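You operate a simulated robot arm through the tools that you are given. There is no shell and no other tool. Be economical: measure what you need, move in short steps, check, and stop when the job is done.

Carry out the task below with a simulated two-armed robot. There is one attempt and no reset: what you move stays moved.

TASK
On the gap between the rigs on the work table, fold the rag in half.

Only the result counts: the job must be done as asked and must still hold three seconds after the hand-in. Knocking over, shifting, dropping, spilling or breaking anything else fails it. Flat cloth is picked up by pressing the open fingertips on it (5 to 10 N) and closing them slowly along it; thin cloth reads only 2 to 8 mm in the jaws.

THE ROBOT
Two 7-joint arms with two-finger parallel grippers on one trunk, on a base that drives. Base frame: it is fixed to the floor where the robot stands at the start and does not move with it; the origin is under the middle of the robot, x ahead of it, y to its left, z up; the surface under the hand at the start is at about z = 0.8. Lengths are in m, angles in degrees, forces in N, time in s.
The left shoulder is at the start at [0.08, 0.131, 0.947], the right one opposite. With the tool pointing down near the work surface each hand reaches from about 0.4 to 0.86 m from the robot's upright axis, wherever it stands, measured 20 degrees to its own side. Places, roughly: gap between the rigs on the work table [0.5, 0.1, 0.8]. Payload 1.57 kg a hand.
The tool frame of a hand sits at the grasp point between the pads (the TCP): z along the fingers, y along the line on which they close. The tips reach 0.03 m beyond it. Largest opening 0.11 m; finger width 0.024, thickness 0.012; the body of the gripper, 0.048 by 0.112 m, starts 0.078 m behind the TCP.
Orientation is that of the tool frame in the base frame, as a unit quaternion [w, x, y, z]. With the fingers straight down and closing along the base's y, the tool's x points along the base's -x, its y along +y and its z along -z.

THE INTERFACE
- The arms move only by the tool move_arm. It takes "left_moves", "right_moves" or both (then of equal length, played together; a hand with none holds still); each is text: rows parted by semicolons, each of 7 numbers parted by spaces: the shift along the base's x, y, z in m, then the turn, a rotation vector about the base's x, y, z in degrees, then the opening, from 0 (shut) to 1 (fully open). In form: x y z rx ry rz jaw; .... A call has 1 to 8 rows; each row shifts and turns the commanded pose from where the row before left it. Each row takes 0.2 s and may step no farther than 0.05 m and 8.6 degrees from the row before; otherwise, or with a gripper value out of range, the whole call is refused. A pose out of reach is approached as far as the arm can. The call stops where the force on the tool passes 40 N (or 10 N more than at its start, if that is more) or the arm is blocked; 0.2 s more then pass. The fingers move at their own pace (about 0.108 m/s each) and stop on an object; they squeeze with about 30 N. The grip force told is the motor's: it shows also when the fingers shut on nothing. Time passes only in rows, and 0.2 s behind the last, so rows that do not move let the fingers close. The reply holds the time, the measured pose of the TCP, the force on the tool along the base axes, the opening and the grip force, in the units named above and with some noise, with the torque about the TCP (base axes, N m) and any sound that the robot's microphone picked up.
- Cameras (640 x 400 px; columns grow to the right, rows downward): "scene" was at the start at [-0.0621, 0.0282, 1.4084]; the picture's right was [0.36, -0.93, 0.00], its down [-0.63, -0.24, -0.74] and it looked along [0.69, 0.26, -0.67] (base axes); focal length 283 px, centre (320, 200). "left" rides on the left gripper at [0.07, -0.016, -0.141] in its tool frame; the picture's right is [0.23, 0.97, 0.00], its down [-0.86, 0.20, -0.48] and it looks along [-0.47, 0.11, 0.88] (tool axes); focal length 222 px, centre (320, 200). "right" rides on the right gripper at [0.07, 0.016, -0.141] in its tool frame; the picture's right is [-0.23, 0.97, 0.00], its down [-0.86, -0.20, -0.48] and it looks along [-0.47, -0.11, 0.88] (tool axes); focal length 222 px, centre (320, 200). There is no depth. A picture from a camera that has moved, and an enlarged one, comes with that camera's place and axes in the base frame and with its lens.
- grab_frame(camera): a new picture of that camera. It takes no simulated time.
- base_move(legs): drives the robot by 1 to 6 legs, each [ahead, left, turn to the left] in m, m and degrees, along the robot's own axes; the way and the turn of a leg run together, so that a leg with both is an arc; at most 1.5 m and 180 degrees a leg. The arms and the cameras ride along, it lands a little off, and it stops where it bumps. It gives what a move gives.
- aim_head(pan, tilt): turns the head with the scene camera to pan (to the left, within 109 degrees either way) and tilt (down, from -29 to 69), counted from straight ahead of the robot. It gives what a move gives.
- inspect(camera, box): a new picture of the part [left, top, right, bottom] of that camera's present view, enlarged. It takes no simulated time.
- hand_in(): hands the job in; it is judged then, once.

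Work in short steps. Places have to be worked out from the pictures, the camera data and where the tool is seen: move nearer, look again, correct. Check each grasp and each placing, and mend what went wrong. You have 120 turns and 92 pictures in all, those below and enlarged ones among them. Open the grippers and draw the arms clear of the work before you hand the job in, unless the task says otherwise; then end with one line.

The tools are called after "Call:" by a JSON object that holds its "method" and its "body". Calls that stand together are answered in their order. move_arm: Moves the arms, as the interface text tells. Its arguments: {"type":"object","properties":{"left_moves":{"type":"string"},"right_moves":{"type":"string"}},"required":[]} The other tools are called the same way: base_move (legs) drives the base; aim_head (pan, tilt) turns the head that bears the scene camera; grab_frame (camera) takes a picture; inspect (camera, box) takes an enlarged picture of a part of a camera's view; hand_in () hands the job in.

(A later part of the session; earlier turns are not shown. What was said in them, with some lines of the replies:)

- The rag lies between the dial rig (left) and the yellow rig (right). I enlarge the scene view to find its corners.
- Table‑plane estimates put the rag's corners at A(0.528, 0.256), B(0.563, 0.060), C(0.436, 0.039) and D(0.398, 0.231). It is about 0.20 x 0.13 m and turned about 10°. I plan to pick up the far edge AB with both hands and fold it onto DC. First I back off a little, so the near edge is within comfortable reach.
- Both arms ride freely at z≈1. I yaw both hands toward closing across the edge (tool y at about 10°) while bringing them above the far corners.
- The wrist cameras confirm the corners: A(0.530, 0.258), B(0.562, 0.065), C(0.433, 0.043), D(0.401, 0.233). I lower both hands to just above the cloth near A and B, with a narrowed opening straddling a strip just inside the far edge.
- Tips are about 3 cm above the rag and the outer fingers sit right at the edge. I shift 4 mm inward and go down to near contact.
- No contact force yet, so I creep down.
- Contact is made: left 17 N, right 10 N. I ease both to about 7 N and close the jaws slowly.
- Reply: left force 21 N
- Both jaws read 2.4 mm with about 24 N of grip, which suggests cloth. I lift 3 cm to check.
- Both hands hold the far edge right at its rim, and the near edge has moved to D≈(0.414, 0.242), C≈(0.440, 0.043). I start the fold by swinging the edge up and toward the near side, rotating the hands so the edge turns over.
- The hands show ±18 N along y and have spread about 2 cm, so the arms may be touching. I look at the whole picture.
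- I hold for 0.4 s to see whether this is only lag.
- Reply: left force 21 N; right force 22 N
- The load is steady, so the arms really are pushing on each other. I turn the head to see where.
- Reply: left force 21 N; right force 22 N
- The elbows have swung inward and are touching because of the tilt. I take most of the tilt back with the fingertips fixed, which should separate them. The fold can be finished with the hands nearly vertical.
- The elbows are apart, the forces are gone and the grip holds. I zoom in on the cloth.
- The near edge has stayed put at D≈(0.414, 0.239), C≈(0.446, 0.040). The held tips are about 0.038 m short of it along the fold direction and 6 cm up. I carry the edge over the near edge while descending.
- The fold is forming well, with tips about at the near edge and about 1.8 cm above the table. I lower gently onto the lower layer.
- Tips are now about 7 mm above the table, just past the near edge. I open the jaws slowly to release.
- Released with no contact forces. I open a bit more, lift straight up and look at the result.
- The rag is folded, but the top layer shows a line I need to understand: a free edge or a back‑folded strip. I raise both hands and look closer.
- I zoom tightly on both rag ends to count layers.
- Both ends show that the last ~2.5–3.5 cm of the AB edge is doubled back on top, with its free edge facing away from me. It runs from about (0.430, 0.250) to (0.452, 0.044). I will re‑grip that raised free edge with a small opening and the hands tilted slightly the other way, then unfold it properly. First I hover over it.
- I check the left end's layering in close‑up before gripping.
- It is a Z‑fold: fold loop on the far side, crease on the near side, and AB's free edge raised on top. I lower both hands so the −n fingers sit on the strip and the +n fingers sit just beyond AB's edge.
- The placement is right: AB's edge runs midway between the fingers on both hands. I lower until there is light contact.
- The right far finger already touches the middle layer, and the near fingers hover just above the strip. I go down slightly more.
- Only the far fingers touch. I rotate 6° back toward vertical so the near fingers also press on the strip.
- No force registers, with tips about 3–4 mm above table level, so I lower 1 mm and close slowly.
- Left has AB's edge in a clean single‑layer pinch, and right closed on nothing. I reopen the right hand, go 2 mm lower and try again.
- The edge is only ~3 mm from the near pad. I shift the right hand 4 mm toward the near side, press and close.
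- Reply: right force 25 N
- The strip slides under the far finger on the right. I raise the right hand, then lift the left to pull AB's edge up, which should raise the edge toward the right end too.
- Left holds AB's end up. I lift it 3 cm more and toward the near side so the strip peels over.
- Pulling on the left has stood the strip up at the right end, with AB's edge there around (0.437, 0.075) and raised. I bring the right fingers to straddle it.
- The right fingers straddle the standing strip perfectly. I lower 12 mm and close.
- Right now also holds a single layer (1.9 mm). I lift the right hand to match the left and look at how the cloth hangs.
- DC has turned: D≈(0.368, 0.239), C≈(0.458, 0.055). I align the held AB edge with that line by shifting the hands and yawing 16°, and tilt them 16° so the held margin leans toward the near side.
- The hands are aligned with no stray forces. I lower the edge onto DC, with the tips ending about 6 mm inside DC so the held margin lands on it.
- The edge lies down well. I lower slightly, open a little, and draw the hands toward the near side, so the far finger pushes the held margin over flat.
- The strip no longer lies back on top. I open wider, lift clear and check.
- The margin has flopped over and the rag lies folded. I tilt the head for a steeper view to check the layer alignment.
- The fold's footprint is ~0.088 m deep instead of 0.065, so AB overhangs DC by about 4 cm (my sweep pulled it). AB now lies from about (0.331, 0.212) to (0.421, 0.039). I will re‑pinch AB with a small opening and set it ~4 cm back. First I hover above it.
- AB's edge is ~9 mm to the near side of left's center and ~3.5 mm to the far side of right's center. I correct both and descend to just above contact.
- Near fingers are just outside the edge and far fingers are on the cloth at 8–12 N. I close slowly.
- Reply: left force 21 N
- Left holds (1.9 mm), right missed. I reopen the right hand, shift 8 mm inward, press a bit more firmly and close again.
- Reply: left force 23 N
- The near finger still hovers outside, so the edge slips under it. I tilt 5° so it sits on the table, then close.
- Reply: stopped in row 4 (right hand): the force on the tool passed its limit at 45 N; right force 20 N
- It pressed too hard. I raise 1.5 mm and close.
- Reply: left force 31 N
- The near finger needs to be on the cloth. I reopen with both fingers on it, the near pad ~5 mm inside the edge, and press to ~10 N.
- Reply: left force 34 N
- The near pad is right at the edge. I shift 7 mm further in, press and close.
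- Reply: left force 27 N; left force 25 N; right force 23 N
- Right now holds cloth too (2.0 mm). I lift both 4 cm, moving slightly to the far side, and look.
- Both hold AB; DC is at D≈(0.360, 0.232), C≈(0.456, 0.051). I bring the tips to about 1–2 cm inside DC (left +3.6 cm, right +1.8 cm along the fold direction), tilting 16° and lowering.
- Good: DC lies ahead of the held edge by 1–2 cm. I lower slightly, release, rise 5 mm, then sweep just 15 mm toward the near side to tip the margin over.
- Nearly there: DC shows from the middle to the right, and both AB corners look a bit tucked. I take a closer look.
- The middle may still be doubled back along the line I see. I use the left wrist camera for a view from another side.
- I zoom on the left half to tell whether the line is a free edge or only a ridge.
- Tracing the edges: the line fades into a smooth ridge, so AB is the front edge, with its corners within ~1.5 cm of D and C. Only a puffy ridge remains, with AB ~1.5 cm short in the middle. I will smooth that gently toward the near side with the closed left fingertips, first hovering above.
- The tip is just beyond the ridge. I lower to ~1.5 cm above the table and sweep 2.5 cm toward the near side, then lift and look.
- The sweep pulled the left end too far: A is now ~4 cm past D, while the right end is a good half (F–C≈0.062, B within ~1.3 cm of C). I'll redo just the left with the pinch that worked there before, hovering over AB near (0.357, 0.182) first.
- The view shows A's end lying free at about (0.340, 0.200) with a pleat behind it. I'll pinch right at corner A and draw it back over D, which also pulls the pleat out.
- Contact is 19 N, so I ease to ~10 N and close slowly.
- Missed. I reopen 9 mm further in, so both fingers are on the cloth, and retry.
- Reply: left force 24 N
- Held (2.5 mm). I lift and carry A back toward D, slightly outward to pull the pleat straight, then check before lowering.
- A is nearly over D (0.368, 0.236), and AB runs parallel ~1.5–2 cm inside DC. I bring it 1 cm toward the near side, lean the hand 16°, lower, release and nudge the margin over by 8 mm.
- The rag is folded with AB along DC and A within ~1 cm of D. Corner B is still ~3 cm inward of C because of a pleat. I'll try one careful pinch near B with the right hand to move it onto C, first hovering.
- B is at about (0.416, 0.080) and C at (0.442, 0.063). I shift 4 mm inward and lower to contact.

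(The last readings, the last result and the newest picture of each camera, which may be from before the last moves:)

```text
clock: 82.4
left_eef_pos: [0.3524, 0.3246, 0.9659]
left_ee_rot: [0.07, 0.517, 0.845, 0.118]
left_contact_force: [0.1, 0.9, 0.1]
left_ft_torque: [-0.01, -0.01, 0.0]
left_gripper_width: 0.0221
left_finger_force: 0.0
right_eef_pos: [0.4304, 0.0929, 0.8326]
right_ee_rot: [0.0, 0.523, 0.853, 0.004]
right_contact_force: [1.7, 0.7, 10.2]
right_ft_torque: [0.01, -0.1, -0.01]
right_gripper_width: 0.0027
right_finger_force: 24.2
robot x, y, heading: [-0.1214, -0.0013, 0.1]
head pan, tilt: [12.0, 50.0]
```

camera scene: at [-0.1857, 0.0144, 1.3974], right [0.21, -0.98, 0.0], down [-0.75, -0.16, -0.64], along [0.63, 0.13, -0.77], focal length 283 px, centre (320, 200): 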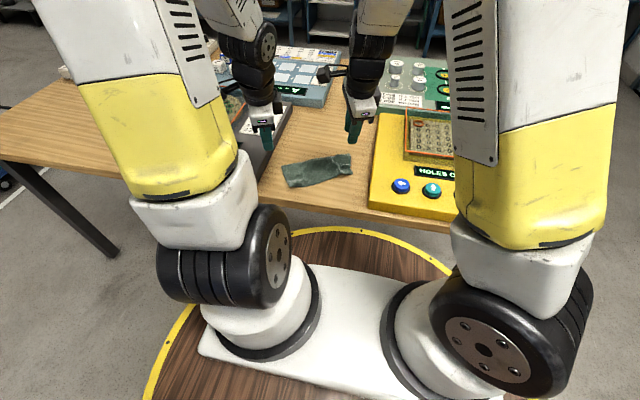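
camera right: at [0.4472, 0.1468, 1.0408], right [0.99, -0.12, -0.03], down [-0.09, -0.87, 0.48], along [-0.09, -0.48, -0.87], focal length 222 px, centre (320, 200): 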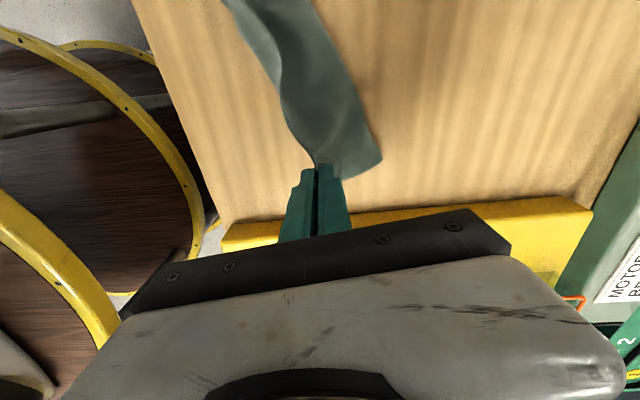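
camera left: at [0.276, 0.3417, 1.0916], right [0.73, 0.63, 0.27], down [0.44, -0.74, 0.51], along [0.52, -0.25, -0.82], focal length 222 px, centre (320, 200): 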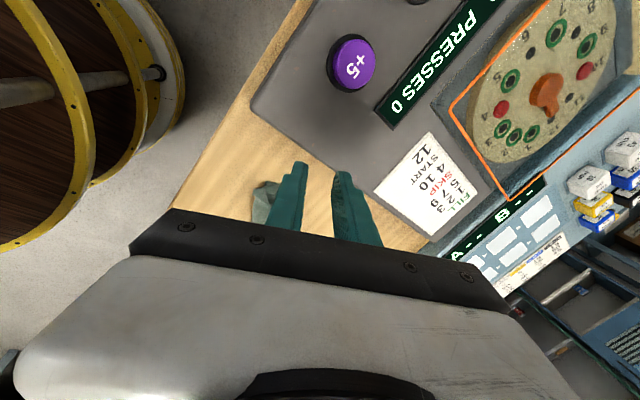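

Held (2.7 mm). I lift 2 cm, carry B about 2.8 cm outward toward C to pull out the pleat, then lean, lower and release gently.

Call:
{"method": "move_arm", "body": {"right_moves": "0 0 0.012 0 0 0 0; 0.004 -0.004 0.01 0 0 0 0; 0.007 -0.007 0 0 0 0 0; 0.0085 -0.009 0 0 0 0 0; -0.0037 -0.002 -0.002 3.74 -7.07 0 0; -0.0037 -0.002 -0.006 3.74 -7.07 0 0; 0 0 -0.009 0 0 0 0; 0 0 0 0 0 0 0"}}

Call:
{"method": "move_arm", "body": {"right_moves": "0 0 0 0 0 0 0.05; 0 0 0 0 0 0 0.1; 0 0 0.005 0 0 0 0.12; -0.004 -0.002 0.002 0 0 0 0.12; -0.004 -0.002 0.002 0 0 0 0.12; 0 0 0.015 0 0 0 0.15; 0 0 0.04 0 0 0 0.2; 0 -0.02 0.05 0 0 0 0.2"}}

Call:
{"method": "move_arm", "body": {"right_moves": "0 -0.04 0.01 0 0 0 0.5; 0 -0.04 0.01 0 0 0 0.5; 0 -0.02 0 0 0 0 0.5", "left_moves": "0 0.03 0.02 0 0 0 0.5; 0 0.03 0.02 0 0 0 0.5; 0 0.02 0 0 0 0 0.5"}}

Call:
{"method": "inspect", "body": {"camera": "scene", "box": [273, 136, 361, 186]}}

```text
clock: 84.2
left_eef_pos: [0.3535, 0.3249, 0.9648]
left_ee_rot: [0.069, 0.518, 0.844, 0.12]
left_contact_force: [0.5, -0.6, 0.1]
left_ft_torque: [-0.01, 0.02, 0.0]
left_gripper_width: 0.0219
left_finger_force: 0.0
right_eef_pos: [0.441, 0.0674, 0.837]
right_ee_rot: [0.072, 0.517, 0.844, 0.124]
right_contact_force: [0.1, 0.9, 0.8]
right_ft_torque: [0.01, 0.03, -0.02]
right_gripper_width: 0.0026
right_finger_force: 23.8
robot x, y, heading: [-0.12, 0.0014, 0.1]
head pan, tilt: [12.0, 50.0]
```

```text
refused: row 8 steps farther than a row can; nothing moved
```

```text
clock: 84.8
left_eef_pos: [0.3532, 0.3788, 0.9982]
left_ee_rot: [0.07, 0.517, 0.845, 0.12]
left_contact_force: [0.0, -0.4, 0.1]
left_ft_torque: [-0.02, 0.0, 0.0]
left_gripper_width: 0.0549
left_finger_force: 0.0
right_eef_pos: [0.4367, 0.0176, 0.8523]
right_ee_rot: [0.06, 0.508, 0.85, 0.127]
right_contact_force: [3.7, 11.7, 3.2]
right_ft_torque: [0.08, 0.03, -0.16]
right_gripper_width: 0.0466
right_finger_force: 0.0
robot x, y, heading: [-0.126, -0.0004, -0.2]
head pan, tilt: [12.0, 50.0]
stopped in row 2 (right hand): the force on the tool passed its limit at 112 N (the readings are from after the stop); the commanded pose is now the measured one
```

```text
7.27 times, centred on (317, 161) of scene
camera zoom: at [-0.1857, 0.0154, 1.3974], right [0.21, -0.98, 0.0], down [-0.75, -0.16, -0.64], along [0.63, 0.14, -0.77], focal length 2059 px, centre (342, 484)
```

zoom: 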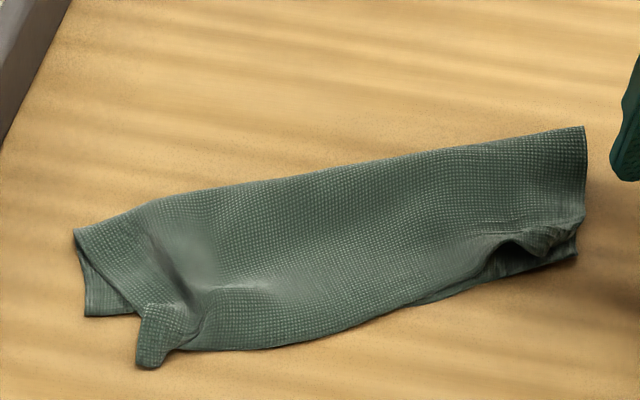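

That was my mistake. One call in the batch was refused, so the next one moved the right hand sideways while it was still low and it hit the side of the yellow rig (112 N peak). The rag ended up released and lying flatter. I back the hand off the rig by a few millimetres and lift straight up.

Call:
{"method": "move_arm", "body": {"right_moves": "0 0.004 0 0 0 0 0.42; 0 0 0.01 0 0 0 0.42; 0 0 0.03 0 0 0 0.42; 0 0 0.04 0 0 0 0.42; 0 0 0.04 0 0 0 0.42; 0 0 0 0 0 0 0.42"}}

```text
clock: 86.2
left_eef_pos: [0.3538, 0.3803, 0.9993]
left_ee_rot: [0.069, 0.516, 0.846, 0.12]
left_contact_force: [-0.2, 0.0, -0.4]
left_ft_torque: [-0.02, 0.0, 0.0]
left_gripper_width: 0.0549
left_finger_force: 0.0
right_eef_pos: [0.4349, 0.0171, 0.9715]
right_ee_rot: [0.061, 0.509, 0.849, 0.126]
right_contact_force: [0.2, 0.0, -0.2]
right_ft_torque: [0.01, 0.01, -0.05]
right_gripper_width: 0.0459
right_finger_force: 0.1
robot x, y, heading: [-0.1213, 0.0015, 0.2]
head pan, tilt: [12.0, 50.0]
```

The hand came free with no load. I have no pictures left, so further blind handling of the rag would risk more than it gains. I draw both arms clear with the grippers open.

Call:
{"method": "move_arm", "body": {"left_moves": "0 0.03 0.02 0 0 0 0.8; 0 0.03 0.02 0 0 0 1; 0 0.02 0 0 0 0 1; 0 0 0 0 0 0 1", "right_moves": "0 -0.01 0.03 0 0 0 0.6; 0 -0.04 0.02 0 0 0 1; 0 -0.04 0 0 0 0 1; 0 0 0 0 0 0 1"}}

Call:
{"method": "hand_in", "body": {}}

```text
clock: 87.2
left_eef_pos: [0.3534, 0.46, 1.0374]
left_ee_rot: [0.069, 0.516, 0.845, 0.12]
left_contact_force: [-0.3, 0.5, 0.0]
left_ft_torque: [0.0, 0.0, 0.0]
left_gripper_width: 0.1099
left_finger_force: 0.0
right_eef_pos: [0.4356, -0.0734, 1.0198]
right_ee_rot: [0.06, 0.509, 0.849, 0.126]
right_contact_force: [-0.1, -1.0, -0.8]
right_ft_torque: [0.05, -0.01, 0.01]
right_gripper_width: 0.1102
right_finger_force: 0.1
robot x, y, heading: [-0.1233, -0.0002, 0.3]
head pan, tilt: [12.0, 50.0]
```

```text
The job is handed in.
```

I handed the job in with the rag folded about in half but not cleanly (one corner pair ~4 cm apart, the other ~1.5 cm), and the right hand hit the side of the yellow rig late on (112 N peak); I had no pictures left to check whether the rig moved.
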